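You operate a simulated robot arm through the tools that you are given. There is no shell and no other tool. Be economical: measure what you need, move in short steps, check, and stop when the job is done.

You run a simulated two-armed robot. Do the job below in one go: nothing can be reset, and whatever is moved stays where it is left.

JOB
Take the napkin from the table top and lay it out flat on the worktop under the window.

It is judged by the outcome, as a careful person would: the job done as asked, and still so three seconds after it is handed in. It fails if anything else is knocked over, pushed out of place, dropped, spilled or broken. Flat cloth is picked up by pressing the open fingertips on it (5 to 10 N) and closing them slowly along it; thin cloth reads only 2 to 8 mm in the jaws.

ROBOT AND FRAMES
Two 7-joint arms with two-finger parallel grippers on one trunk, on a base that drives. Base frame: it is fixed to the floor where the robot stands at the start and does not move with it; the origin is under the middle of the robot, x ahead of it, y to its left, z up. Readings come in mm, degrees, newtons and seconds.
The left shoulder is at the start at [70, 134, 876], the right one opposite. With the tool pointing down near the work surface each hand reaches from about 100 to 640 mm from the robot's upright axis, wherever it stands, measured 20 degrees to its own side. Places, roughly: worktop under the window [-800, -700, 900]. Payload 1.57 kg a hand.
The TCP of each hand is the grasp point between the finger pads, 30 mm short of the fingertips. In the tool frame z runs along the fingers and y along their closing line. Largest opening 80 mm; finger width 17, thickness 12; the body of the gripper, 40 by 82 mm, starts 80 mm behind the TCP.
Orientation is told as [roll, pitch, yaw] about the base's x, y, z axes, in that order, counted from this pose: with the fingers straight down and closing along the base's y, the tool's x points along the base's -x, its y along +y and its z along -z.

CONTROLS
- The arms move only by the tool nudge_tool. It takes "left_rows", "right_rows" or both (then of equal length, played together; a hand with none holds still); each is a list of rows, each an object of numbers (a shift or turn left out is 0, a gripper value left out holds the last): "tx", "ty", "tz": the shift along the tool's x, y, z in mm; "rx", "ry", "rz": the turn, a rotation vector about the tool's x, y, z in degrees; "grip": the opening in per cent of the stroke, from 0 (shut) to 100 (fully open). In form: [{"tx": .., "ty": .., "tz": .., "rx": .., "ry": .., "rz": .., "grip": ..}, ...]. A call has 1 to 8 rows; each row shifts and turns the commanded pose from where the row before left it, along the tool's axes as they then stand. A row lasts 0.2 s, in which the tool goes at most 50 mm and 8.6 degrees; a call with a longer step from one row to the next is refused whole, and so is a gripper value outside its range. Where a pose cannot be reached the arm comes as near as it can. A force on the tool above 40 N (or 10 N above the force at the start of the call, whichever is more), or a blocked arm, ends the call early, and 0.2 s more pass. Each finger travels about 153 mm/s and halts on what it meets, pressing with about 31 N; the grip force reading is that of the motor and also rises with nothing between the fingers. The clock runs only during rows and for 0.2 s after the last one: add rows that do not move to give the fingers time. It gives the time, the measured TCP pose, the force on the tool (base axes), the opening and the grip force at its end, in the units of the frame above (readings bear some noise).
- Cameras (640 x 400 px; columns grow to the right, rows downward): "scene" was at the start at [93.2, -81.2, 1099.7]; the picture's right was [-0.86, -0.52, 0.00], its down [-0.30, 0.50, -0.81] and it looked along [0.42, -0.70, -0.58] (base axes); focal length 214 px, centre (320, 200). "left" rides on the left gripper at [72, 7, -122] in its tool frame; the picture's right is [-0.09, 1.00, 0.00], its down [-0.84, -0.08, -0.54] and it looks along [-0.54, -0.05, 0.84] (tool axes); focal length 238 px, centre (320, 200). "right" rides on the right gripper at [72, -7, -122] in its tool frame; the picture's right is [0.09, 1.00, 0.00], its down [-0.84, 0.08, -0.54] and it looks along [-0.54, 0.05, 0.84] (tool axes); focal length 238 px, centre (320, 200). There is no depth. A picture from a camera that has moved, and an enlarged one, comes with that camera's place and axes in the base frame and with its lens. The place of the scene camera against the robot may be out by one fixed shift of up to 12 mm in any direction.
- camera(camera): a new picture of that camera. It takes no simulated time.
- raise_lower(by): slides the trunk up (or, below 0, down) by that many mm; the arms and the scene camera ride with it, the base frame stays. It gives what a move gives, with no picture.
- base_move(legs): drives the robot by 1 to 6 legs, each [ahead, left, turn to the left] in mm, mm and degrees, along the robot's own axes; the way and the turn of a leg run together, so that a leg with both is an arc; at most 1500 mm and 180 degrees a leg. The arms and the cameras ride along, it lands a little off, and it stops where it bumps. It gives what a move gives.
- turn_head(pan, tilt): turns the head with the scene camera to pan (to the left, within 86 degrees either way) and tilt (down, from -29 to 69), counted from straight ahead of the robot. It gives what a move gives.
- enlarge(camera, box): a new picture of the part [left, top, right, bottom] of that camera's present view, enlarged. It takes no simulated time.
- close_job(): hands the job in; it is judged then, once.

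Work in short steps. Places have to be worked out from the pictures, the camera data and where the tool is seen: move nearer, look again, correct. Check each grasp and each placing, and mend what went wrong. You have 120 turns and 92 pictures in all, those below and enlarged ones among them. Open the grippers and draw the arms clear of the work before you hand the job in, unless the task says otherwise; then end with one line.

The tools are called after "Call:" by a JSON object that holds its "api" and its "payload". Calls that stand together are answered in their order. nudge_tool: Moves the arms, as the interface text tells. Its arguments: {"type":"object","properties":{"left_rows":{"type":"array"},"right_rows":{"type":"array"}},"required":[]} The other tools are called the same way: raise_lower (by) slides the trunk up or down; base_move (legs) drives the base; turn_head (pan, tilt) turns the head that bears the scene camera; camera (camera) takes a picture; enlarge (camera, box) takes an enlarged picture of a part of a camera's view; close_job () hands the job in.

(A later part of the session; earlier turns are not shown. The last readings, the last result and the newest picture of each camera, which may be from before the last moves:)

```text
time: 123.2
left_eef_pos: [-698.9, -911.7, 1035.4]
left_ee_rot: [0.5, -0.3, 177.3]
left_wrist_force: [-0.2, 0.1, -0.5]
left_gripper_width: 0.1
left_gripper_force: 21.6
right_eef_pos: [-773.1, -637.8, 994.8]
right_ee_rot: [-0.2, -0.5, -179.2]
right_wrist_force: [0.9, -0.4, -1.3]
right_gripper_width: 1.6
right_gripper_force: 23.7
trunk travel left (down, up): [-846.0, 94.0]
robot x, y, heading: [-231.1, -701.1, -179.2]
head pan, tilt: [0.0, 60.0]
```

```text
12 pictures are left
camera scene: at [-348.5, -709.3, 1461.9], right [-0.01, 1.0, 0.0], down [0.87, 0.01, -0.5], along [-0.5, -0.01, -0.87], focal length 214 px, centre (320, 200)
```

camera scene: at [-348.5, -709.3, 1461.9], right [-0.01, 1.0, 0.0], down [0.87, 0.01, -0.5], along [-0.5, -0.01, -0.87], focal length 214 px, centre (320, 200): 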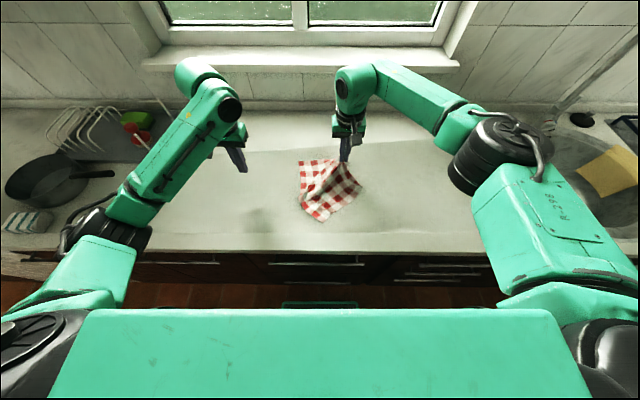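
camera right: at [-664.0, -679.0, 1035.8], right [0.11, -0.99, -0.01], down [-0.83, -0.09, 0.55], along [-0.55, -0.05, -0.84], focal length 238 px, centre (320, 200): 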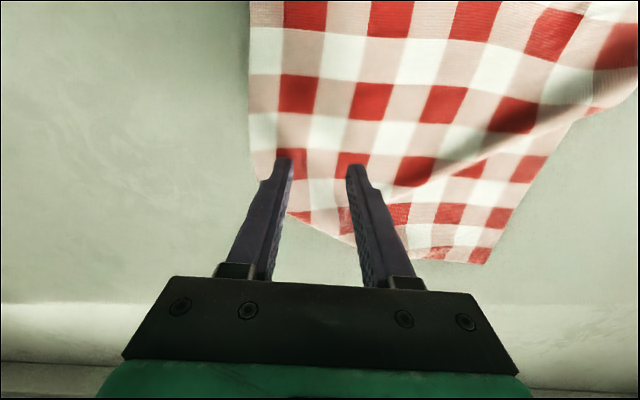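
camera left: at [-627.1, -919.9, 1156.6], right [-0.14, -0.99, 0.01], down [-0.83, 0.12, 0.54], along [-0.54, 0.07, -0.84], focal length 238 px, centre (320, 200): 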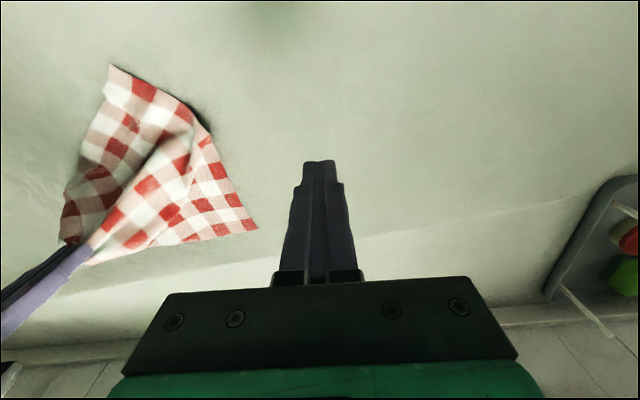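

The napkin followed and the far hem hangs free below the hand. I lower while drawing back toward the robot, so that the hem trails to the far side.

Call:
{"api": "nudge_tool", "payload": {"right_rows": [{"tz": 10}, {"tx": 6, "tz": 13}, {"tx": 8, "tz": 13}, {"tx": 8, "tz": 13}, {"tx": 8, "tz": 13}, {"tx": 8, "tz": 13}, {"tx": 8, "tz": 12}, {"tx": 4, "tz": 8}]}}

Call:
{"api": "nudge_tool", "payload": {"right_rows": [{"tz": 4}, {"tz": 2}, {"tz": 1}, {"tz": 0}]}}

Call:
{"api": "camera", "payload": {"camera": "right"}}

```text
time: 125.0
left_eef_pos: [-698.5, -910.4, 1036.1]
left_ee_rot: [0.4, -0.2, 177.2]
left_wrist_force: [-0.7, -1.2, -0.1]
left_gripper_width: 0.0
left_gripper_force: 21.3
right_eef_pos: [-723.0, -638.9, 900.5]
right_ee_rot: [-0.1, -0.5, -179.1]
right_wrist_force: [-1.3, -0.3, -0.4]
right_gripper_width: 1.6
right_gripper_force: 23.5
trunk travel left (down, up): [-846.0, 94.0]
robot x, y, heading: [-227.8, -700.8, -179.2]
head pan, tilt: [0.0, 60.0]
```

```text
time: 126.0
left_eef_pos: [-699.2, -912.3, 1034.9]
left_ee_rot: [0.4, -0.2, 177.3]
left_wrist_force: [-0.1, -0.4, -0.8]
left_gripper_width: 0.0
left_gripper_force: 21.4
right_eef_pos: [-724.3, -638.1, 893.3]
right_ee_rot: [-0.2, -0.5, -179.2]
right_wrist_force: [-0.6, 1.0, 1.6]
right_gripper_width: 1.9
right_gripper_force: 22.8
trunk travel left (down, up): [-846.0, 94.0]
robot x, y, heading: [-232.5, -700.3, -179.3]
head pan, tilt: [0.0, 60.0]
```

```text
11 pictures are left
camera right: at [-652.3, -630.3, 1014.5], right [0.11, -0.99, 0.0], down [-0.83, -0.09, 0.55], along [-0.55, -0.05, -0.84], focal length 238 px, centre (320, 200)
```

right: 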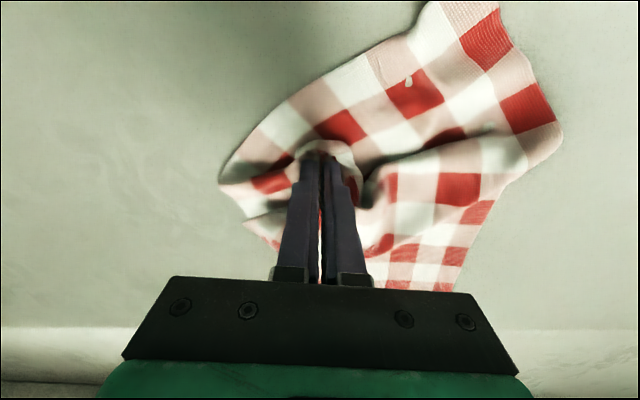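

I open the right hand slowly with a light press to spread the gathers, then lift away and look.

Call:
{"api": "nudge_tool", "payload": {"right_rows": [{"tz": 1.5}, {"grip": 8}, {"grip": 16}, {"grip": 24}, {"grip": 32}, {"grip": 40}, {"grip": 48}, {"grip": 56}]}}

Call:
{"api": "nudge_tool", "payload": {"right_rows": [{"tz": -5}, {"tz": -20}, {"tz": -30}, {"tz": -30}, {"tx": 15, "ty": -30, "tz": -15}, {"tx": 15, "ty": -30, "tz": -15}, {"tx": 15, "ty": -30, "tz": -15}]}}

Call:
{"api": "enlarge", "payload": {"camera": "scene", "box": [250, 140, 378, 240]}}

```text
time: 127.8
left_eef_pos: [-698.3, -912.7, 1034.6]
left_ee_rot: [0.4, -0.2, 177.3]
left_wrist_force: [0.4, 0.0, 0.7]
left_gripper_width: 0.1
left_gripper_force: 21.2
right_eef_pos: [-723.6, -637.6, 892.0]
right_ee_rot: [-0.1, -0.4, -179.2]
right_wrist_force: [0.4, 0.8, 6.1]
right_gripper_width: 40.9
right_gripper_force: 0.0
trunk travel left (down, up): [-846.0, 94.0]
robot x, y, heading: [-229.2, -702.6, -179.5]
head pan, tilt: [0.0, 60.0]
```

```text
time: 129.4
left_eef_pos: [-697.6, -910.4, 1034.2]
left_ee_rot: [0.5, -0.2, 177.2]
left_wrist_force: [0.3, 0.5, -0.2]
left_gripper_width: 0.2
left_gripper_force: 21.7
right_eef_pos: [-676.2, -546.6, 1022.0]
right_ee_rot: [-0.1, -0.6, -179.1]
right_wrist_force: [0.3, -0.2, -0.9]
right_gripper_width: 45.0
right_gripper_force: 0.1
trunk travel left (down, up): [-846.0, 94.0]
robot x, y, heading: [-230.3, -700.7, -179.3]
head pan, tilt: [0.0, 60.0]
```

```text
4.00 times, centred on (314, 190) of scene
camera zoom: at [-347.4, -708.4, 1462.0], right [-0.01, 1.0, 0.0], down [0.87, 0.01, -0.5], along [-0.5, -0.01, -0.87], focal length 858 px, centre (344, 240)
```

zoom: 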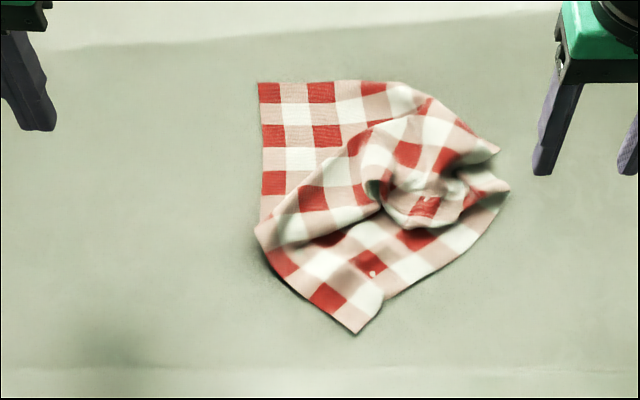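

That re-lay crumpled the right side, so I will re-grasp. The near edge runs clear from about (−600,−697) to (−732,−574); I check the right corner with the right camera first.

Call:
{"api": "camera", "payload": {"camera": "right"}}

```text
9 pictures are left
camera right: at [-604.5, -538.8, 1142.7], right [0.11, -0.99, 0.0], down [-0.83, -0.09, 0.55], along [-0.55, -0.06, -0.84], focal length 238 px, centre (320, 200)
```

right: 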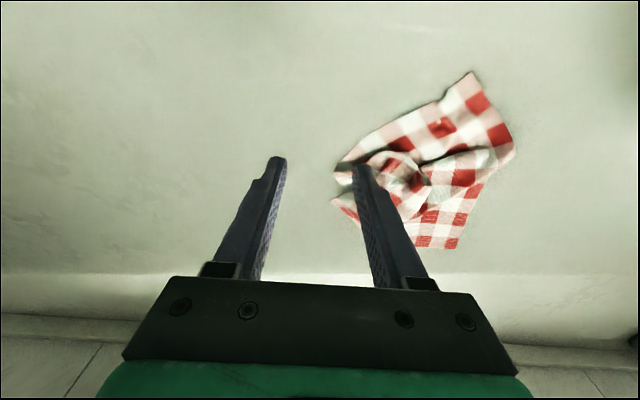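

The corner is confirmed at (−731,−576). I bring the right hand over a point just inside the near edge by that corner and press down.

Call:
{"api": "nudge_tool", "payload": {"right_rows": [{"tx": -10, "ty": 15, "tz": 30, "grip": 45}, {"tx": -10, "ty": 15, "tz": 30}, {"tx": -10, "ty": 15, "tz": 30}, {"tx": -10, "ty": 17, "tz": 30}, {"tz": 4}, {"tz": 2}, {"tz": 0}]}}

Call:
{"api": "nudge_tool", "payload": {"right_rows": [{"tz": 1.5}, {"tz": 1.5}, {"tz": 0}]}}

```text
time: 131.0
left_eef_pos: [-699.0, -911.6, 1034.7]
left_ee_rot: [0.4, -0.2, 177.2]
left_wrist_force: [0.4, -0.6, 1.3]
left_gripper_width: 0.1
left_gripper_force: 21.0
right_eef_pos: [-719.9, -610.8, 894.6]
right_ee_rot: [-0.2, -0.4, -179.2]
right_wrist_force: [-1.7, -0.7, 0.9]
right_gripper_width: 35.8
right_gripper_force: 0.0
trunk travel left (down, up): [-846.0, 94.0]
robot x, y, heading: [-232.3, -701.7, -179.3]
head pan, tilt: [0.0, 60.0]
```

```text
time: 131.8
left_eef_pos: [-698.9, -912.0, 1034.2]
left_ee_rot: [0.3, -0.1, 177.2]
left_wrist_force: [0.1, -0.2, 0.0]
left_gripper_width: 0.0
left_gripper_force: 21.4
right_eef_pos: [-719.6, -610.3, 893.1]
right_ee_rot: [-0.2, -0.6, -179.2]
right_wrist_force: [0.3, 0.1, 0.1]
right_gripper_width: 35.9
right_gripper_force: 0.0
trunk travel left (down, up): [-846.0, 94.0]
robot x, y, heading: [-227.4, -703.7, -179.5]
head pan, tilt: [0.0, 60.0]
```

Call:
{"api": "nudge_tool", "payload": {"right_rows": [{"tz": 1.2}, {"tz": 0.6}, {"grip": 38}, {"grip": 31}, {"grip": 24}, {"grip": 17}, {"grip": 9}, {"grip": 0}]}}

Call:
{"api": "nudge_tool", "payload": {"right_rows": [{"grip": 0}, {"grip": 0}]}}

```text
time: 133.6
left_eef_pos: [-696.8, -912.4, 1036.3]
left_ee_rot: [0.4, -0.3, 177.3]
left_wrist_force: [-0.3, 0.2, 0.6]
left_gripper_width: 0.0
left_gripper_force: 21.7
right_eef_pos: [-718.7, -610.9, 892.6]
right_ee_rot: [-0.3, -0.7, -179.1]
right_wrist_force: [-0.2, -0.8, 11.7]
right_gripper_width: 2.2
right_gripper_force: 23.6
trunk travel left (down, up): [-846.0, 94.0]
robot x, y, heading: [-230.4, -701.8, -179.5]
head pan, tilt: [0.0, 60.0]
```

```text
time: 134.2
left_eef_pos: [-697.3, -912.8, 1036.0]
left_ee_rot: [0.4, -0.3, 177.2]
left_wrist_force: [-0.8, -0.1, -0.8]
left_gripper_width: 0.0
left_gripper_force: 21.2
right_eef_pos: [-719.0, -612.1, 893.3]
right_ee_rot: [-0.2, -0.6, -179.3]
right_wrist_force: [-0.9, -2.3, 11.4]
right_gripper_width: 2.1
right_gripper_force: 23.5
trunk travel left (down, up): [-846.0, 94.0]
robot x, y, heading: [-230.4, -701.4, -179.4]
head pan, tilt: [0.0, 60.0]
```

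Gripped (2.1 mm). I lift slightly and swing this corner around toward the robot, so the near edge becomes parallel to the counter front.

Call:
{"api": "nudge_tool", "payload": {"right_rows": [{"tz": -12}, {"tx": 16, "ty": -9, "tz": -5}, {"tx": 16, "ty": -9}, {"tx": 16, "ty": -8}, {"tx": 16, "ty": -8}, {"tx": 16, "ty": -7}, {"tx": 16, "ty": -6}, {"tz": 0}]}}

Call:
{"api": "enlarge", "payload": {"camera": "scene", "box": [250, 140, 378, 240]}}

```text
time: 136.0
left_eef_pos: [-699.7, -911.4, 1035.3]
left_ee_rot: [0.4, -0.2, 177.2]
left_wrist_force: [-0.1, -0.2, 0.9]
left_gripper_width: 0.2
left_gripper_force: 21.1
right_eef_pos: [-623.3, -561.8, 908.7]
right_ee_rot: [-0.2, -0.5, -179.2]
right_wrist_force: [0.1, 0.2, -0.1]
right_gripper_width: 2.1
right_gripper_force: 23.4
trunk travel left (down, up): [-846.0, 94.0]
robot x, y, heading: [-228.3, -699.8, -179.3]
head pan, tilt: [0.0, 60.0]
```

```text
4.00 times, centred on (314, 190) of scene
camera zoom: at [-348.9, -709.6, 1461.9], right [-0.01, 1.0, 0.0], down [0.87, 0.01, -0.5], along [-0.5, -0.01, -0.87], focal length 858 px, centre (344, 240)
```

zoom: 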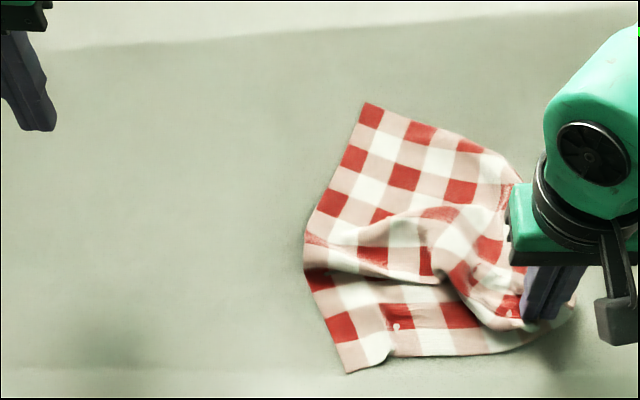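

The near edge is now parallel to the front, with its left corner at about (−572,−706). I bring the left hand to a point just inside that corner.

Call:
{"api": "nudge_tool", "payload": {"left_rows": [{"tx": 14.4, "ty": -32.6, "tz": 8, "grip": 45}, {"tx": 14.4, "ty": -32.6, "tz": 8}, {"tx": 14.4, "ty": -32.6, "tz": 14}, {"tx": 14.4, "ty": -32.6, "tz": 22}, {"tx": 14.4, "ty": -32.6, "tz": 28}, {"tx": 14.4, "ty": -32.6, "tz": 28}, {"tx": 14.4, "ty": -32.6, "tz": 27}, {"tz": 0}]}}

Call:
{"api": "camera", "payload": {"camera": "left"}}

```text
time: 137.8
left_eef_pos: [-586.6, -688.0, 894.9]
left_ee_rot: [0.4, -0.2, 177.2]
left_wrist_force: [-0.9, 0.6, -0.6]
left_gripper_width: 36.3
left_gripper_force: 0.1
right_eef_pos: [-625.3, -562.0, 908.7]
right_ee_rot: [-0.2, -0.4, -179.2]
right_wrist_force: [0.7, -0.8, 0.7]
right_gripper_width: 2.0
right_gripper_force: 23.7
trunk travel left (down, up): [-846.0, 94.0]
robot x, y, heading: [-233.2, -704.2, -179.2]
head pan, tilt: [0.0, 60.0]
```

```text
7 pictures are left
camera left: at [-515.0, -696.0, 1016.6], right [-0.14, -0.99, 0.01], down [-0.83, 0.12, 0.54], along [-0.54, 0.07, -0.84], focal length 238 px, centre (320, 200)
```

left: 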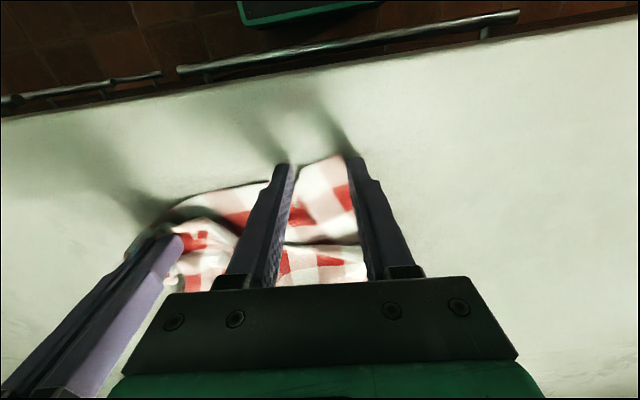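

The outer finger is just outside the corner. I shift 15 mm farther in and 12 mm to the right, then press and close.

Call:
{"api": "nudge_tool", "payload": {"left_rows": [{"tx": -15, "ty": -12}, {"tz": 1.5}, {"tz": 1.5}, {"tz": 0}]}}

Call:
{"api": "nudge_tool", "payload": {"left_rows": [{"tz": 0.8}, {"tz": 0}]}}

```text
time: 138.8
left_eef_pos: [-602.3, -674.6, 894.8]
left_ee_rot: [0.4, -0.2, 177.2]
left_wrist_force: [0.5, 0.3, 0.5]
left_gripper_width: 36.4
left_gripper_force: 0.1
right_eef_pos: [-624.0, -561.8, 908.3]
right_ee_rot: [-0.1, -0.6, -179.2]
right_wrist_force: [-0.5, 0.3, 0.0]
right_gripper_width: 2.0
right_gripper_force: 23.9
trunk travel left (down, up): [-846.0, 94.0]
robot x, y, heading: [-227.0, -697.8, -179.3]
head pan, tilt: [0.0, 60.0]
```

```text
time: 139.4
left_eef_pos: [-602.9, -674.7, 894.0]
left_ee_rot: [0.5, -0.2, 177.2]
left_wrist_force: [0.3, 0.1, 0.0]
left_gripper_width: 36.0
left_gripper_force: 0.0
right_eef_pos: [-623.5, -561.7, 908.9]
right_ee_rot: [-0.2, -0.5, -179.2]
right_wrist_force: [0.3, -0.3, -0.5]
right_gripper_width: 2.0
right_gripper_force: 23.9
trunk travel left (down, up): [-846.0, 94.0]
robot x, y, heading: [-230.5, -702.0, -179.3]
head pan, tilt: [0.0, 60.0]
```

Call:
{"api": "nudge_tool", "payload": {"left_rows": [{"tz": 1.2}, {"tz": 1}, {"tz": 0}]}}

Call:
{"api": "nudge_tool", "payload": {"left_rows": [{"tz": 0.8}, {"tz": 0}, {"grip": 38}, {"grip": 31}, {"grip": 24}, {"grip": 17}, {"grip": 9}, {"grip": 0}]}}

Call:
{"api": "nudge_tool", "payload": {"left_rows": [{"grip": 0}, {"grip": 0}]}}

```text
time: 140.2
left_eef_pos: [-602.6, -675.6, 892.7]
left_ee_rot: [0.3, -0.3, 177.2]
left_wrist_force: [-0.8, 1.2, -1.0]
left_gripper_width: 36.1
left_gripper_force: 0.0
right_eef_pos: [-623.4, -561.1, 909.0]
right_ee_rot: [-0.2, -0.4, -179.2]
right_wrist_force: [-0.5, -1.0, 0.2]
right_gripper_width: 2.1
right_gripper_force: 23.4
trunk travel left (down, up): [-846.0, 94.0]
robot x, y, heading: [-231.8, -702.2, -179.2]
head pan, tilt: [0.0, 60.0]
```

```text
time: 142.0
left_eef_pos: [-602.5, -675.5, 892.0]
left_ee_rot: [0.4, -0.2, 177.2]
left_wrist_force: [0.1, 0.3, 0.8]
left_gripper_width: 2.2
left_gripper_force: 23.7
right_eef_pos: [-623.7, -561.9, 908.6]
right_ee_rot: [-0.1, -0.6, -179.3]
right_wrist_force: [0.5, -0.2, 0.2]
right_gripper_width: 2.2
right_gripper_force: 23.8
trunk travel left (down, up): [-846.0, 94.0]
robot x, y, heading: [-229.3, -700.1, -179.0]
head pan, tilt: [0.0, 60.0]
```

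```text
time: 142.6
left_eef_pos: [-602.3, -676.2, 891.5]
left_ee_rot: [0.4, -0.1, 177.2]
left_wrist_force: [-0.1, 0.1, 0.3]
left_gripper_width: 2.3
left_gripper_force: 24.5
right_eef_pos: [-624.5, -562.0, 907.6]
right_ee_rot: [-0.2, -0.5, -179.2]
right_wrist_force: [0.2, 0.2, 0.5]
right_gripper_width: 2.0
right_gripper_force: 23.4
trunk travel left (down, up): [-846.0, 94.0]
robot x, y, heading: [-226.3, -705.8, -179.1]
head pan, tilt: [0.0, 60.0]
```

Both corners are gripped (2.3 and 2.0 mm). I lift both well up so that the cloth hangs free, levelling the hands.

Call:
{"api": "nudge_tool", "payload": {"left_rows": [{"tz": -25}, {"tx": -5, "tz": -36}, {"tx": -5, "tz": -36}, {"tz": -36}, {"tz": -36}, {"tz": -36}, {"tz": -36}, {"tz": -36}], "right_rows": [{"tz": -12}, {"tx": 5, "tz": -34}, {"tx": 5, "tz": -36}, {"tz": -36}, {"tz": -36}, {"tz": -36}, {"tz": -36}, {"tz": -36}]}}

Call:
{"api": "nudge_tool", "payload": {"left_rows": [{"ty": 4}, {"ty": 4}, {"ty": 0}], "right_rows": [{"ty": -4}, {"ty": -4}, {"ty": 0}]}}

Call:
{"api": "camera", "payload": {"camera": "scene"}}

```text
time: 144.4
left_eef_pos: [-608.9, -673.0, 1165.9]
left_ee_rot: [0.4, -0.2, 177.2]
left_wrist_force: [-0.3, 0.2, 0.3]
left_gripper_width: 1.8
left_gripper_force: 23.5
right_eef_pos: [-610.9, -566.9, 1171.2]
right_ee_rot: [-0.2, -0.5, -179.2]
right_wrist_force: [-1.2, 0.1, 0.4]
right_gripper_width: 1.9
right_gripper_force: 23.5
trunk travel left (down, up): [-846.0, 94.0]
robot x, y, heading: [-228.5, -700.7, -179.6]
head pan, tilt: [0.0, 60.0]
```

```text
time: 145.2
left_eef_pos: [-610.7, -681.1, 1167.9]
left_ee_rot: [0.4, -0.2, 177.3]
left_wrist_force: [0.2, 2.0, 0.4]
left_gripper_width: 2.0
left_gripper_force: 23.6
right_eef_pos: [-612.9, -555.3, 1170.5]
right_ee_rot: [-0.3, -0.5, -179.2]
right_wrist_force: [-0.2, -1.9, -0.1]
right_gripper_width: 1.8
right_gripper_force: 23.6
trunk travel left (down, up): [-846.0, 94.0]
robot x, y, heading: [-225.4, -700.9, -179.4]
head pan, tilt: [0.0, 60.0]
```

```text
6 pictures are left
camera scene: at [-348.8, -709.4, 1461.9], right [-0.01, 1.0, 0.0], down [0.87, 0.01, -0.5], along [-0.5, -0.01, -0.87], focal length 214 px, centre (320, 200)
```

scene: 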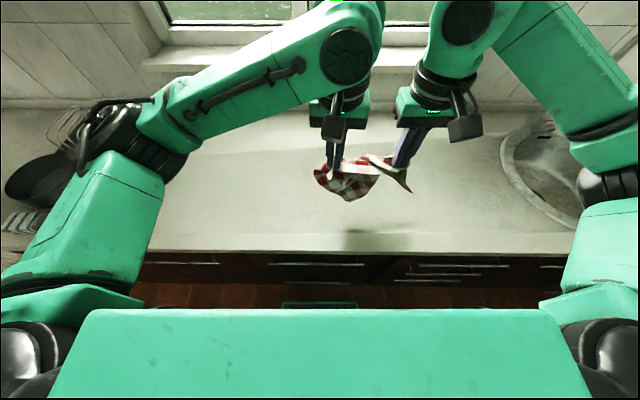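

The cloth is held at both corners. I carry it outward over the middle of the worktop and let it settle, then look closely.

Call:
{"api": "nudge_tool", "payload": {"left_rows": [{"tx": -23, "ty": 6}, {"tx": -23, "ty": 6}, {"tx": -23, "ty": 6}, {"tx": -23, "ty": 6}, {"tx": -23, "ty": 6}, {"tx": -23, "ty": 6}, {"tx": -23, "ty": 6}, {"tx": -23, "ty": 6}], "right_rows": [{"tx": -23, "ty": 5}, {"tx": -23, "ty": 5}, {"tx": -23, "ty": 5}, {"tx": -23, "ty": 5}, {"tx": -23, "ty": 5}, {"tx": -23, "ty": 5}, {"tx": -23, "ty": 5}, {"tx": -23, "ty": 5}]}}

Call:
{"api": "nudge_tool", "payload": {"left_rows": [{"tz": 0}, {"tz": 0}, {"tz": 0}, {"tz": 0}], "right_rows": [{"tz": 0}, {"tz": 0}, {"tz": 0}, {"tz": 0}]}}

Call:
{"api": "enlarge", "payload": {"camera": "scene", "box": [250, 80, 410, 200]}}

```text
time: 147.0
left_eef_pos: [-797.9, -721.1, 1168.8]
left_ee_rot: [0.5, -0.2, 177.1]
left_wrist_force: [0.5, 1.5, 0.4]
left_gripper_width: 2.2
left_gripper_force: 24.0
right_eef_pos: [-797.2, -595.5, 1168.9]
right_ee_rot: [-0.2, -0.3, -179.1]
right_wrist_force: [-0.6, -1.9, -0.3]
right_gripper_width: 2.0
right_gripper_force: 24.0
trunk travel left (down, up): [-846.0, 94.0]
robot x, y, heading: [-228.1, -701.9, -179.4]
head pan, tilt: [0.0, 60.0]
```

```text
time: 148.0
left_eef_pos: [-797.9, -720.0, 1168.7]
left_ee_rot: [0.5, -0.3, 177.3]
left_wrist_force: [-0.4, 2.1, 0.8]
left_gripper_width: 2.0
left_gripper_force: 24.2
right_eef_pos: [-796.4, -596.0, 1170.3]
right_ee_rot: [-0.2, -0.5, -179.2]
right_wrist_force: [0.4, -1.4, 0.1]
right_gripper_width: 2.0
right_gripper_force: 23.9
trunk travel left (down, up): [-846.0, 94.0]
robot x, y, heading: [-228.9, -700.8, -179.4]
head pan, tilt: [0.0, 60.0]
```

```text
3.33 times, centred on (330, 140) of scene
camera zoom: at [-348.6, -709.4, 1461.9], right [-0.01, 1.0, 0.0], down [0.87, 0.01, -0.5], along [-0.5, -0.01, -0.87], focal length 715 px, centre (287, 400)
```

zoom: 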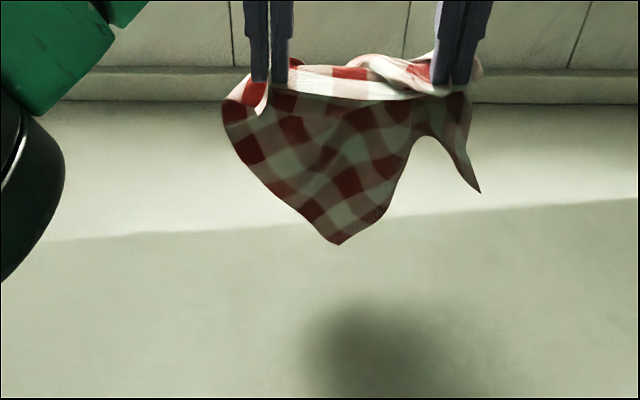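

The right grip also caught a small loop, but the rest hangs free. I lay it down again, moving back toward the robot before the hem touches so that it trails outward, and will pull out what remains.

Call:
{"api": "nudge_tool", "payload": {"left_rows": [{"tx": -20, "tz": 5}, {"tx": 6, "tz": 11}, {"tx": 8, "tz": 11}, {"tx": 8, "tz": 11}, {"tx": 9, "tz": 11}, {"tx": 10, "tz": 11}, {"tx": 10, "tz": 11}, {"tx": 10, "tz": 11}], "right_rows": [{"tx": -20, "tz": 5}, {"tx": 6, "tz": 11}, {"tx": 8, "tz": 11}, {"tx": 8, "tz": 11}, {"tx": 9, "tz": 11}, {"tx": 10, "tz": 11}, {"tx": 10, "tz": 11}, {"tx": 10, "tz": 11}]}}

Call:
{"api": "nudge_tool", "payload": {"left_rows": [{"tx": 11, "tz": 11}, {"tx": 11, "tz": 11}, {"tx": 11, "tz": 11}, {"tx": 11, "tz": 11}, {"tx": 11, "tz": 11}, {"tx": 11, "tz": 11}, {"tx": 11, "tz": 11}, {"tx": 11, "tz": 11}], "right_rows": [{"tx": 11, "tz": 11}, {"tx": 11, "tz": 11}, {"tx": 11, "tz": 11}, {"tx": 11, "tz": 11}, {"tx": 11, "tz": 11}, {"tx": 11, "tz": 11}, {"tx": 11, "tz": 11}, {"tx": 11, "tz": 11}]}}

Call:
{"api": "nudge_tool", "payload": {"left_rows": [{"tx": 10, "tz": 12}, {"tx": 10, "tz": 12}, {"tx": 10, "tz": 12}, {"tx": 10, "tz": 12}, {"tx": 8, "tz": 12}, {"tx": 6, "tz": 12}, {"tx": 4, "tz": 12}, {"tx": 2, "tz": 8}], "right_rows": [{"tx": 10, "tz": 12}, {"tx": 10, "tz": 12}, {"tx": 10, "tz": 12}, {"tx": 10, "tz": 12}, {"tx": 8, "tz": 12}, {"tx": 6, "tz": 12}, {"tx": 4, "tz": 12}, {"tx": 2, "tz": 8}]}}

```text
time: 149.8
left_eef_pos: [-742.3, -724.6, 1088.2]
left_ee_rot: [0.4, -0.2, 177.1]
left_wrist_force: [-0.9, 8.9, -0.2]
left_gripper_width: 1.7
left_gripper_force: 24.0
left hand out of reach, approached as far as the arm can: row 1
right_eef_pos: [-754.9, -596.8, 1087.1]
right_ee_rot: [-0.1, -0.5, -179.2]
right_wrist_force: [1.3, -8.8, 0.4]
right_gripper_width: 1.8
right_gripper_force: 23.4
trunk travel left (down, up): [-846.0, 94.0]
robot x, y, heading: [-231.5, -704.3, -179.5]
head pan, tilt: [0.0, 60.0]
```

```text
time: 151.6
left_eef_pos: [-654.1, -728.5, 1001.4]
left_ee_rot: [0.5, -0.3, 177.3]
left_wrist_force: [-0.4, 3.5, -0.3]
left_gripper_width: 2.0
left_gripper_force: 23.9
right_eef_pos: [-666.3, -594.7, 1000.8]
right_ee_rot: [-0.2, -0.5, -179.2]
right_wrist_force: [0.4, -3.8, 0.9]
right_gripper_width: 2.1
right_gripper_force: 23.5
trunk travel left (down, up): [-846.0, 94.0]
robot x, y, heading: [-228.2, -699.3, -179.1]
head pan, tilt: [0.0, 60.0]
```

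```text
time: 153.4
left_eef_pos: [-595.2, -730.6, 907.8]
left_ee_rot: [0.5, -0.2, 177.3]
left_wrist_force: [-1.3, 11.8, -1.0]
left_gripper_width: 2.1
left_gripper_force: 24.0
right_eef_pos: [-609.2, -591.8, 907.4]
right_ee_rot: [-0.1, -0.5, -179.2]
right_wrist_force: [2.1, -13.2, -0.4]
right_gripper_width: 2.1
right_gripper_force: 23.3
trunk travel left (down, up): [-846.0, 94.0]
robot x, y, heading: [-230.8, -700.5, -179.2]
head pan, tilt: [0.0, 60.0]
```

I lower to contact and open both slowly while pressing lightly.

Call:
{"api": "nudge_tool", "payload": {"left_rows": [{"tz": 5}, {"tz": 5}, {"tz": 3}, {"tz": 1.5}, {"tz": 0}], "right_rows": [{"tz": 5}, {"tz": 5}, {"tz": 3}, {"tz": 1.5}, {"tz": 0}]}}

Call:
{"api": "nudge_tool", "payload": {"left_rows": [{"tz": 1}, {"tz": 0.5}, {"tz": 0}], "right_rows": [{"tz": 1}, {"tz": 0.5}, {"tz": 0}]}}

```text
time: 154.6
left_eef_pos: [-595.7, -731.1, 892.6]
left_ee_rot: [0.4, -0.2, 177.2]
left_wrist_force: [-2.8, 15.1, 0.0]
left_gripper_width: 2.1
left_gripper_force: 23.5
right_eef_pos: [-608.5, -592.9, 893.0]
right_ee_rot: [0.0, -0.5, -179.2]
right_wrist_force: [1.6, -14.1, 0.6]
right_gripper_width: 2.0
right_gripper_force: 22.8
trunk travel left (down, up): [-846.0, 94.0]
robot x, y, heading: [-231.9, -703.5, -179.1]
head pan, tilt: [0.0, 60.0]
```

```text
time: 155.4
left_eef_pos: [-594.3, -733.0, 892.3]
left_ee_rot: [0.4, -0.2, 177.2]
left_wrist_force: [-2.5, 15.0, 0.4]
left_gripper_width: 2.2
left_gripper_force: 23.4
right_eef_pos: [-608.2, -593.9, 891.7]
right_ee_rot: [-0.1, -0.6, -179.2]
right_wrist_force: [2.2, -11.9, 10.7]
right_gripper_width: 2.2
right_gripper_force: 23.8
trunk travel left (down, up): [-846.0, 94.0]
robot x, y, heading: [-231.7, -703.0, -179.3]
head pan, tilt: [0.0, 60.0]
```

Call:
{"api": "nudge_tool", "payload": {"left_rows": [{"tz": 1.5, "grip": 6}, {"grip": 13}, {"grip": 20}, {"grip": 27}, {"grip": 34}, {"grip": 41}, {"grip": 48}, {"grip": 52}], "right_rows": [{"grip": 6}, {"grip": 13}, {"grip": 20}, {"grip": 27}, {"grip": 34}, {"grip": 41}, {"grip": 48}, {"grip": 52}]}}

Call:
{"api": "nudge_tool", "payload": {"left_rows": [{"tz": -5}, {"tz": -20}, {"tz": -30}, {"tz": -30}, {"tx": 5, "ty": 30, "tz": -15}, {"tx": 5, "ty": 30, "tz": -15}, {"tx": 5, "ty": 30, "tz": -15}], "right_rows": [{"tz": -5}, {"tz": -20}, {"tz": -30}, {"tz": -30}, {"tx": 5, "ty": -30, "tz": -15}, {"tx": 5, "ty": -30, "tz": -15}, {"tx": 5, "ty": -30, "tz": -15}]}}

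Call:
{"api": "enlarge", "payload": {"camera": "scene", "box": [270, 150, 390, 245]}}

```text
time: 157.2
left_eef_pos: [-592.6, -733.8, 891.5]
left_ee_rot: [0.5, -0.5, 177.2]
left_wrist_force: [-1.2, -4.7, 26.8]
left_gripper_width: 35.2
left_gripper_force: 0.0
right_eef_pos: [-607.1, -592.9, 892.3]
right_ee_rot: [-0.3, -0.6, -179.1]
right_wrist_force: [0.0, 0.7, 4.0]
right_gripper_width: 40.9
right_gripper_force: 0.0
trunk travel left (down, up): [-846.0, 94.0]
robot x, y, heading: [-230.8, -700.9, -179.4]
head pan, tilt: [0.0, 60.0]
```

```text
time: 158.8
left_eef_pos: [-584.1, -822.7, 1020.2]
left_ee_rot: [0.3, -0.2, 177.1]
left_wrist_force: [-0.4, 0.6, -0.2]
left_gripper_width: 41.8
left_gripper_force: 0.0
right_eef_pos: [-594.2, -505.0, 1019.9]
right_ee_rot: [-0.2, -0.6, -179.0]
right_wrist_force: [0.2, -0.5, -0.6]
right_gripper_width: 41.5
right_gripper_force: 0.1
trunk travel left (down, up): [-846.0, 94.0]
robot x, y, heading: [-229.2, -702.3, -179.4]
head pan, tilt: [0.0, 60.0]
```

```text
4.21 times, centred on (330, 198) of scene
camera zoom: at [-347.7, -709.7, 1462.0], right [-0.01, 1.0, 0.0], down [0.87, 0.01, -0.5], along [-0.5, -0.01, -0.87], focal length 903 px, centre (278, 210)
```

zoom: 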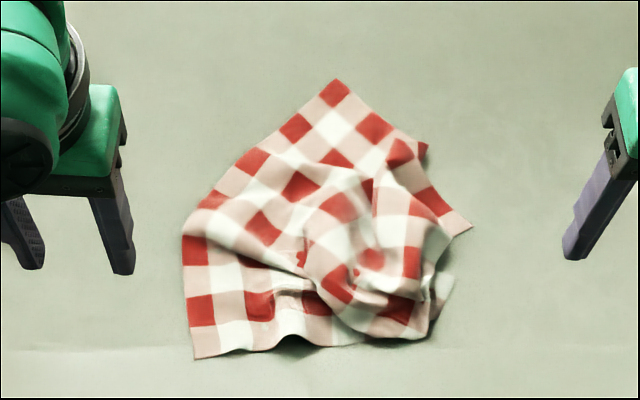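

The left edge is straight now, while the right half is still bunched; the far-right corner is at about (−668,−564). I pinch that corner with the right hand and will draw it outward.

Call:
{"api": "nudge_tool", "payload": {"right_rows": [{"tx": -18.6, "ty": 14.2, "tz": 24, "grip": 45}, {"tx": -18.6, "ty": 14.2, "tz": 24}, {"tx": -18.6, "ty": 14.2, "tz": 24}, {"tx": -18.6, "ty": 14.2, "tz": 24}, {"tx": -18.6, "ty": 14.2, "tz": 24}, {"tz": 4}, {"tz": 2.5}, {"tz": 0}]}}

Call:
{"api": "nudge_tool", "payload": {"right_rows": [{"tz": 1}, {"tz": 0.8}, {"tz": 0}]}}

```text
time: 160.6
left_eef_pos: [-583.6, -822.2, 1019.2]
left_ee_rot: [0.4, -0.2, 177.1]
left_wrist_force: [0.9, 1.3, -0.5]
left_gripper_width: 41.5
left_gripper_force: 0.1
right_eef_pos: [-689.3, -576.1, 896.7]
right_ee_rot: [-0.2, -0.4, -179.3]
right_wrist_force: [0.0, 0.3, 0.2]
right_gripper_width: 35.9
right_gripper_force: 0.0
trunk travel left (down, up): [-846.0, 94.0]
robot x, y, heading: [-228.3, -700.1, -179.4]
head pan, tilt: [0.0, 60.0]
```

```text
time: 161.4
left_eef_pos: [-583.1, -822.1, 1019.7]
left_ee_rot: [0.4, -0.2, 177.2]
left_wrist_force: [-0.2, 0.3, 0.0]
left_gripper_width: 41.6
left_gripper_force: 0.0
right_eef_pos: [-688.2, -575.8, 894.8]
right_ee_rot: [-0.1, -0.5, -179.2]
right_wrist_force: [0.0, 0.2, -0.2]
right_gripper_width: 36.1
right_gripper_force: 0.0
trunk travel left (down, up): [-846.0, 94.0]
robot x, y, heading: [-230.1, -700.9, -179.5]
head pan, tilt: [0.0, 60.0]
```

Call:
{"api": "nudge_tool", "payload": {"right_rows": [{"tz": 1.5}, {"tz": 1.2}, {"tz": 0.6}, {"tz": 0}]}}

Call:
{"api": "nudge_tool", "payload": {"right_rows": [{"tz": 0.5}, {"grip": 38}, {"grip": 31}, {"grip": 24}, {"grip": 17}, {"grip": 9}, {"grip": 0}, {"grip": 0}]}}

```text
time: 162.4
left_eef_pos: [-582.8, -822.8, 1021.4]
left_ee_rot: [0.4, -0.3, 177.2]
left_wrist_force: [0.7, 0.3, -0.4]
left_gripper_width: 41.6
left_gripper_force: 0.0
right_eef_pos: [-688.2, -575.9, 892.5]
right_ee_rot: [-0.2, -0.6, -179.2]
right_wrist_force: [-2.3, -0.6, 11.9]
right_gripper_width: 36.0
right_gripper_force: 0.2
trunk travel left (down, up): [-846.0, 94.0]
robot x, y, heading: [-230.1, -702.7, -179.3]
head pan, tilt: [0.0, 60.0]
```

```text
time: 164.2
left_eef_pos: [-581.0, -824.2, 1019.5]
left_ee_rot: [0.4, -0.3, 177.2]
left_wrist_force: [-0.3, -0.4, 0.7]
left_gripper_width: 41.6
left_gripper_force: 0.0
right_eef_pos: [-685.2, -576.6, 892.4]
right_ee_rot: [-0.2, -0.5, -179.1]
right_wrist_force: [-0.1, -3.0, 21.4]
right_gripper_width: 1.4
right_gripper_force: 23.2
trunk travel left (down, up): [-846.0, 94.0]
robot x, y, heading: [-233.3, -700.0, -179.1]
head pan, tilt: [0.0, 60.0]
```

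Gripped. I lift by a few millimetres and draw the corner outward to the far right.

Call:
{"api": "nudge_tool", "payload": {"right_rows": [{"tz": -8}, {"tx": -8, "ty": -15}, {"tx": -8, "ty": -15}, {"tx": -8, "ty": -15}, {"tx": -8, "ty": -15}, {"tx": -8, "ty": -15}, {"tx": -8, "ty": -15}, {"tx": -6, "ty": -10}]}}

Call:
{"api": "enlarge", "payload": {"camera": "scene", "box": [265, 140, 409, 245]}}

```text
time: 166.0
left_eef_pos: [-584.0, -821.9, 1019.3]
left_ee_rot: [0.3, -0.2, 177.2]
left_wrist_force: [-0.1, -0.2, 0.0]
left_gripper_width: 41.6
left_gripper_force: 0.0
right_eef_pos: [-742.5, -476.4, 898.7]
right_ee_rot: [-0.2, -0.5, -179.3]
right_wrist_force: [-0.1, 0.1, -1.4]
right_gripper_width: 1.1
right_gripper_force: 23.6
trunk travel left (down, up): [-846.0, 94.0]
robot x, y, heading: [-231.4, -702.5, -179.3]
head pan, tilt: [0.0, 60.0]
```

```text
3.81 times, centred on (337, 192) of scene
camera zoom: at [-348.7, -709.2, 1461.9], right [-0.01, 1.0, 0.0], down [0.87, 0.01, -0.5], along [-0.5, -0.01, -0.87], focal length 817 px, centre (255, 229)
```

zoom: 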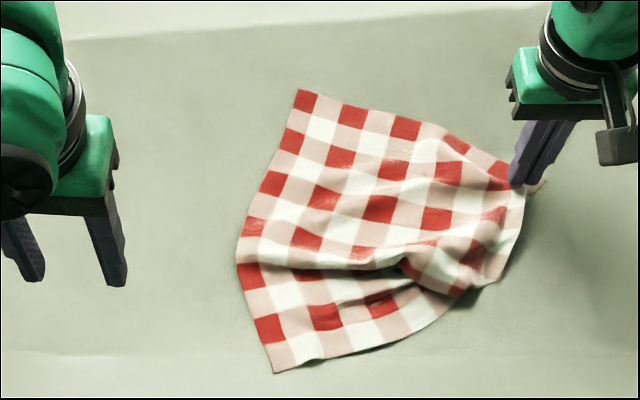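

A big improvement: only one ridge remains on the near right. I will hold the near edge with the left fingertips, while the right hand pulls its corner farther out.

Call:
{"api": "nudge_tool", "payload": {"left_rows": [{"tx": -2, "ty": -34.4, "tz": 8, "grip": 0}, {"tx": -2, "ty": -34.4, "tz": 16}, {"tx": -2, "ty": -34.4, "tz": 16}, {"tx": -2, "ty": -34.4, "tz": 20}, {"tx": -2, "ty": -34.4, "tz": 20}, {"tz": 28}, {"tz": 14}, {"tz": 0}]}}

Call:
{"api": "nudge_tool", "payload": {"left_rows": [{"tz": 2}, {"tz": 1.5}, {"tz": 1}, {"tz": 0}]}}

```text
time: 167.8
left_eef_pos: [-585.5, -651.5, 900.5]
left_ee_rot: [0.4, -0.3, 177.3]
left_wrist_force: [-0.3, -0.5, -0.3]
left_gripper_width: 0.0
left_gripper_force: 21.2
right_eef_pos: [-742.5, -475.9, 897.5]
right_ee_rot: [-0.2, -0.5, -179.1]
right_wrist_force: [0.1, -0.1, -0.3]
right_gripper_width: 1.5
right_gripper_force: 23.3
trunk travel left (down, up): [-846.0, 94.0]
robot x, y, heading: [-233.1, -700.9, -179.3]
head pan, tilt: [0.0, 60.0]
```

```text
time: 168.8
left_eef_pos: [-585.7, -651.3, 894.5]
left_ee_rot: [0.4, -0.1, 177.2]
left_wrist_force: [-0.1, 0.3, 0.2]
left_gripper_width: 0.0
left_gripper_force: 21.2
right_eef_pos: [-742.2, -475.5, 899.1]
right_ee_rot: [-0.2, -0.5, -179.2]
right_wrist_force: [0.1, 0.0, -0.4]
right_gripper_width: 1.2
right_gripper_force: 23.3
trunk travel left (down, up): [-846.0, 94.0]
robot x, y, heading: [-226.6, -702.8, -179.0]
head pan, tilt: [0.0, 60.0]
```

Call:
{"api": "nudge_tool", "payload": {"left_rows": [{"tz": 1.5}, {"tz": 1.5}, {"tz": 0.6}, {"tz": 0}]}}

Call:
{"api": "nudge_tool", "payload": {"left_rows": [{"tz": 0}, {"tz": 0}, {"tz": 0}, {"tz": 0}, {"tz": 0}, {"tz": 0}, {"tz": 0}], "right_rows": [{"tx": -8, "ty": -1}, {"tx": -8, "ty": -1}, {"tx": -8, "ty": -1}, {"tx": -8, "ty": -1}, {"tx": -8, "ty": -1}, {"tx": -6, "ty": 0}, {"tz": 0}]}}

```text
time: 169.8
left_eef_pos: [-585.9, -650.3, 891.1]
left_ee_rot: [0.4, -0.3, 177.3]
left_wrist_force: [-1.0, -0.4, 6.8]
left_gripper_width: 0.0
left_gripper_force: 21.4
right_eef_pos: [-741.8, -475.7, 899.2]
right_ee_rot: [-0.1, -0.5, -179.2]
right_wrist_force: [0.0, 0.3, -0.5]
right_gripper_width: 1.3
right_gripper_force: 22.6
trunk travel left (down, up): [-846.0, 94.0]
robot x, y, heading: [-227.1, -704.5, -179.6]
head pan, tilt: [0.0, 60.0]
```

```text
time: 171.4
left_eef_pos: [-586.4, -650.1, 890.4]
left_ee_rot: [0.3, -0.4, 177.2]
left_wrist_force: [-3.0, -0.8, 13.5]
left_gripper_width: 0.0
left_gripper_force: 21.0
right_eef_pos: [-786.1, -473.2, 899.8]
right_ee_rot: [-0.3, -0.7, -179.2]
right_wrist_force: [-0.4, -0.1, -0.1]
right_gripper_width: 1.2
right_gripper_force: 23.2
trunk travel left (down, up): [-846.0, 94.0]
robot x, y, heading: [-228.5, -701.7, -179.5]
head pan, tilt: [0.0, 60.0]
```

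The corner moved 45 mm farther out. I set the right hand down, open it with a light press, and lift it away to look.

Call:
{"api": "nudge_tool", "payload": {"right_rows": [{"tz": 5}, {"tz": 3}, {"tz": 0.8, "grip": 10}, {"grip": 20}, {"grip": 30}, {"grip": 40}, {"grip": 48}, {"tz": -8}]}}

Call:
{"api": "nudge_tool", "payload": {"left_rows": [{"tz": -8}, {"tz": -25}, {"tz": -30}, {"ty": 35, "tz": -20}, {"ty": 40}, {"ty": 40}, {"ty": 40}, {"ty": 0}], "right_rows": [{"tz": -20}, {"tz": -30}, {"tz": -30}, {"ty": -20}, {"ty": -20}, {"ty": 0}, {"ty": 0}, {"ty": 0}]}}

Call:
{"api": "enlarge", "payload": {"camera": "scene", "box": [265, 140, 409, 245]}}

```text
time: 173.2
left_eef_pos: [-586.4, -651.0, 890.0]
left_ee_rot: [0.3, -0.3, 177.2]
left_wrist_force: [-3.8, 0.9, 16.6]
left_gripper_width: 0.1
left_gripper_force: 21.1
right_eef_pos: [-786.7, -472.2, 904.6]
right_ee_rot: [-0.3, -0.5, -179.2]
right_wrist_force: [-0.8, -1.1, 0.1]
right_gripper_width: 38.4
right_gripper_force: 0.0
right hand out of reach, approached as far as the arm can: row 1
trunk travel left (down, up): [-846.0, 94.0]
robot x, y, heading: [-227.0, -699.6, -179.1]
head pan, tilt: [0.0, 60.0]
```

```text
time: 175.0
left_eef_pos: [-596.1, -807.3, 973.7]
left_ee_rot: [0.5, -0.2, 177.2]
left_wrist_force: [0.7, -1.0, 0.2]
left_gripper_width: 0.1
left_gripper_force: 20.5
right_eef_pos: [-787.7, -441.2, 986.1]
right_ee_rot: [-0.1, -0.6, -179.2]
right_wrist_force: [-0.6, -0.1, -1.2]
right_gripper_width: 38.3
right_gripper_force: 0.1
right hand out of reach, approached as far as the arm can: row 5
trunk travel left (down, up): [-846.0, 94.0]
robot x, y, heading: [-227.4, -700.7, -179.5]
head pan, tilt: [0.0, 60.0]
```

```text
3.81 times, centred on (337, 192) of scene
camera zoom: at [-348.5, -708.4, 1461.9], right [-0.01, 1.0, 0.0], down [0.87, 0.01, -0.5], along [-0.5, -0.01, -0.87], focal length 817 px, centre (255, 229)
```

zoom: 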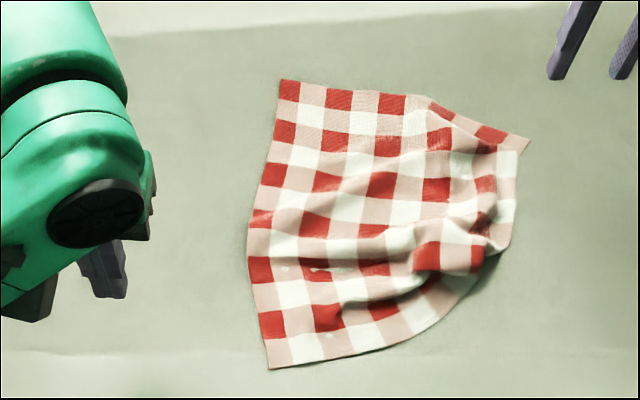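

Only the near-right corner remains pulled in, over two pleats. I bring the right hand to the near hem left of that corner, to pinch the single layer there and draw it out near-right.

Call:
{"api": "nudge_tool", "payload": {"right_rows": [{"tx": 32.6, "ty": 22, "tz": 6, "grip": 45}, {"tx": 32.6, "ty": 22, "tz": 6}, {"tx": 32.6, "ty": 22, "tz": 6}, {"tx": 32.6, "ty": 22, "tz": 6}, {"tx": 32.6, "ty": 22, "tz": 6}, {"tz": 30}, {"tz": 28}, {"tz": 0}]}}

Call:
{"api": "nudge_tool", "payload": {"right_rows": [{"tz": 2}, {"tz": 1.5}, {"tz": 0}]}}

```text
time: 176.8
left_eef_pos: [-596.8, -808.1, 973.2]
left_ee_rot: [0.4, -0.2, 177.1]
left_wrist_force: [-0.5, 0.1, 0.8]
left_gripper_width: 0.2
left_gripper_force: 21.0
right_eef_pos: [-623.4, -551.9, 892.2]
right_ee_rot: [-0.3, -0.5, -179.2]
right_wrist_force: [0.4, -0.3, -0.7]
right_gripper_width: 36.0
right_gripper_force: 0.1
trunk travel left (down, up): [-846.0, 94.0]
robot x, y, heading: [-229.8, -703.9, -179.2]
head pan, tilt: [0.0, 60.0]
```

```text
time: 177.6
left_eef_pos: [-594.1, -807.6, 974.3]
left_ee_rot: [0.3, -0.4, 177.2]
left_wrist_force: [1.4, 0.5, -0.2]
left_gripper_width: 0.0
left_gripper_force: 21.3
right_eef_pos: [-622.3, -552.2, 891.3]
right_ee_rot: [-0.1, -0.8, -179.3]
right_wrist_force: [-2.8, 2.2, 27.2]
right_gripper_width: 34.6
right_gripper_force: 0.1
trunk travel left (down, up): [-846.0, 94.0]
robot x, y, heading: [-231.0, -701.6, -179.6]
head pan, tilt: [0.0, 60.0]
```

The press is a bit strong at 27 N, so I ease it off and close slowly.

Call:
{"api": "nudge_tool", "payload": {"right_rows": [{"tz": -1}, {"grip": 38}, {"grip": 31}, {"grip": 24}, {"grip": 17}, {"grip": 9}, {"grip": 0}, {"grip": 0}]}}

```text
time: 179.4
left_eef_pos: [-593.0, -807.9, 974.2]
left_ee_rot: [0.3, -0.2, 177.2]
left_wrist_force: [1.1, -0.4, -0.6]
left_gripper_width: 0.2
left_gripper_force: 21.2
right_eef_pos: [-621.6, -553.3, 890.3]
right_ee_rot: [-0.3, -0.6, -179.1]
right_wrist_force: [1.9, -2.2, 22.0]
right_gripper_width: 2.0
right_gripper_force: 23.7
trunk travel left (down, up): [-846.0, 94.0]
robot x, y, heading: [-232.9, -701.5, -179.2]
head pan, tilt: [0.0, 60.0]
```

Gripped (2.0 mm). I draw it out near-right.

Call:
{"api": "nudge_tool", "payload": {"right_rows": [{"tz": -6}, {"tx": 8, "ty": -8.5}, {"tx": 8, "ty": -8.5}, {"tx": 8, "ty": -8.5}, {"tx": 8, "ty": -8.5}, {"tx": 8, "ty": -8.5}, {"tx": 8, "ty": -8.5}, {"tz": 0}]}}

Call:
{"api": "camera", "payload": {"camera": "right"}}

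```text
time: 181.2
left_eef_pos: [-597.1, -806.8, 972.3]
left_ee_rot: [0.4, -0.2, 177.2]
left_wrist_force: [0.0, 0.1, -0.4]
left_gripper_width: 0.1
left_gripper_force: 21.5
right_eef_pos: [-576.7, -499.0, 896.1]
right_ee_rot: [-0.2, -0.5, -179.2]
right_wrist_force: [0.2, -0.6, 0.1]
right_gripper_width: 2.0
right_gripper_force: 23.4
trunk travel left (down, up): [-846.0, 94.0]
robot x, y, heading: [-228.9, -701.5, -179.2]
head pan, tilt: [0.0, 60.0]
```

```text
1 pictures are left
camera right: at [-504.6, -491.3, 1017.7], right [0.11, -0.99, 0.0], down [-0.83, -0.09, 0.55], along [-0.55, -0.05, -0.84], focal length 238 px, centre (320, 200)
```

right: 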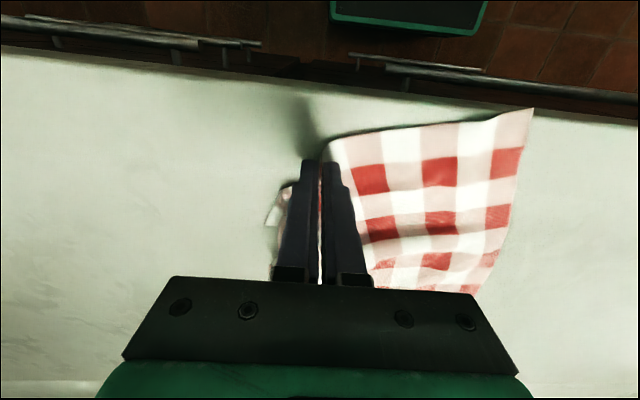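

The near edge is now straight, but the napkin slid close to the counter's front edge. I set down and release with a light press, move both hands aside, and take the last picture to plan the final pull.

Call:
{"api": "nudge_tool", "payload": {"right_rows": [{"tz": 4}, {"tz": 1.5}, {"grip": 10}, {"grip": 20}, {"grip": 30}, {"grip": 40}, {"grip": 48}, {"tz": -8}]}}

Call:
{"api": "nudge_tool", "payload": {"left_rows": [{"ty": 0}, {"ty": 0}, {"ty": 0}, {"ty": 15, "tz": -15}, {"ty": 15, "tz": -15}, {"ty": 15, "tz": -15}], "right_rows": [{"tz": -20}, {"tz": -30}, {"tz": -30}, {"ty": -30}, {"ty": -30}, {"ty": -20}]}}

Call:
{"api": "enlarge", "payload": {"camera": "scene", "box": [270, 135, 430, 260]}}

```text
time: 183.0
left_eef_pos: [-596.0, -806.7, 973.6]
left_ee_rot: [0.5, -0.2, 177.1]
left_wrist_force: [-0.5, -1.1, 0.3]
left_gripper_width: 0.0
left_gripper_force: 21.3
right_eef_pos: [-576.4, -498.6, 900.3]
right_ee_rot: [-0.2, -0.6, -179.2]
right_wrist_force: [0.3, 0.8, 0.4]
right_gripper_width: 38.1
right_gripper_force: 0.0
trunk travel left (down, up): [-846.0, 94.0]
robot x, y, heading: [-228.0, -698.6, -179.3]
head pan, tilt: [0.0, 60.0]
```

```text
time: 184.4
left_eef_pos: [-596.1, -850.1, 1020.0]
left_ee_rot: [0.3, -0.2, 177.2]
left_wrist_force: [-1.0, 0.1, 0.0]
left_gripper_width: 0.0
left_gripper_force: 21.2
right_eef_pos: [-574.7, -417.1, 980.9]
right_ee_rot: [-0.3, -0.5, -179.2]
right_wrist_force: [0.6, 0.1, 0.3]
right_gripper_width: 38.2
right_gripper_force: 0.1
trunk travel left (down, up): [-846.0, 94.0]
robot x, y, heading: [-226.7, -701.5, -179.1]
head pan, tilt: [0.0, 60.0]
```

```text
3.20 times, centred on (350, 198) of scene
camera zoom: at [-348.1, -709.7, 1461.9], right [-0.01, 1.0, 0.0], down [0.87, 0.01, -0.5], along [-0.5, -0.01, -0.87], focal length 686 px, centre (224, 208)
```

zoom: 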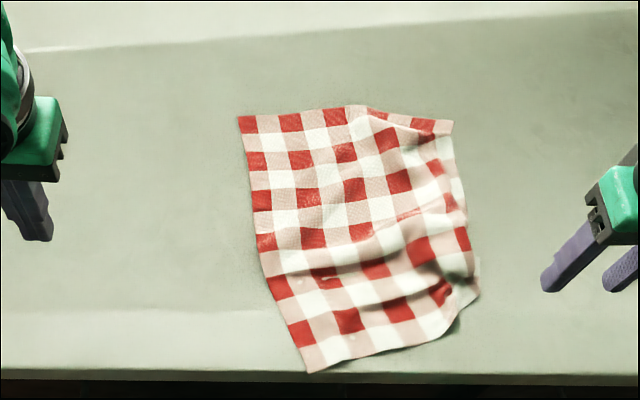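

The napkin now lies nearly flat with slight ripples, but its near-left corner touches the counter's front edge. For the last step I will press both far corners and slide the napkin about 60 mm farther in, which also stretches the ripples out. First I raise the hands, shift the base right and lower the trunk for reach.

Call:
{"api": "nudge_tool", "payload": {"left_rows": [{"tz": -25}, {"tz": -25}, {"tz": -25}, {"tz": -25}, {"tz": -25}], "right_rows": [{"tz": -30, "grip": 0}, {"tz": -30}, {"tz": -30}, {"tz": -30}, {"tz": -30}]}}

Call:
{"api": "base_move", "payload": {"legs": [[0, 110, 0]]}}

```text
time: 185.6
left_eef_pos: [-596.6, -850.6, 1144.0]
left_ee_rot: [0.4, -0.3, 177.2]
left_wrist_force: [0.5, 0.5, -0.4]
left_gripper_width: 0.0
left_gripper_force: 21.2
right_eef_pos: [-574.4, -417.9, 1128.9]
right_ee_rot: [-0.3, -0.4, -179.1]
right_wrist_force: [0.3, -0.1, 0.9]
right_gripper_width: 0.0
right_gripper_force: 21.3
trunk travel left (down, up): [-846.0, 94.0]
robot x, y, heading: [-226.2, -703.1, -179.4]
head pan, tilt: [0.0, 60.0]
```

```text
time: 186.8
left_eef_pos: [-596.2, -954.6, 1144.4]
left_ee_rot: [0.6, -0.2, 177.0]
left_wrist_force: [0.1, 0.2, -0.3]
left_gripper_width: 0.0
left_gripper_force: 21.6
right_eef_pos: [-573.9, -524.3, 1127.9]
right_ee_rot: [0.0, -0.5, -179.3]
right_wrist_force: [-0.1, -0.2, 0.4]
right_gripper_width: 0.0
right_gripper_force: 21.2
trunk travel left (down, up): [-846.0, 94.0]
robot x, y, heading: [-229.5, -811.7, -179.3]
head pan, tilt: [0.0, 60.0]
```

That went to the robot's left, which is the wrong side. I correct to the right by 220 mm and lower the trunk by 120 mm.

Call:
{"api": "base_move", "payload": {"legs": [[0, -222, 0]]}}

Call:
{"api": "raise_lower", "payload": {"by": -110}}

```text
time: 188.5
left_eef_pos: [-597.0, -739.1, 1143.7]
left_ee_rot: [0.3, -0.2, 177.2]
left_wrist_force: [1.9, -0.3, 0.4]
left_gripper_width: 0.2
left_gripper_force: 20.9
right_eef_pos: [-576.3, -306.3, 1129.9]
right_ee_rot: [-0.3, -0.5, -179.2]
right_wrist_force: [-1.0, -0.2, -0.1]
right_gripper_width: 0.0
right_gripper_force: 21.5
trunk travel left (down, up): [-846.0, 94.0]
robot x, y, heading: [-232.5, -589.1, -179.4]
head pan, tilt: [0.0, 60.0]
```

```text
time: 189.9
left_eef_pos: [-597.3, -736.4, 1032.8]
left_ee_rot: [0.5, -0.2, 177.1]
left_wrist_force: [-0.6, 0.0, 0.0]
left_gripper_width: 0.0
left_gripper_force: 20.9
right_eef_pos: [-575.7, -304.9, 1017.9]
right_ee_rot: [-0.2, -0.5, -179.1]
right_wrist_force: [-0.6, -0.1, -0.7]
right_gripper_width: 0.0
right_gripper_force: 21.2
trunk travel left (down, up): [-736.0, 204.0]
robot x, y, heading: [-232.1, -583.8, -179.4]
head pan, tilt: [0.0, 60.0]
```

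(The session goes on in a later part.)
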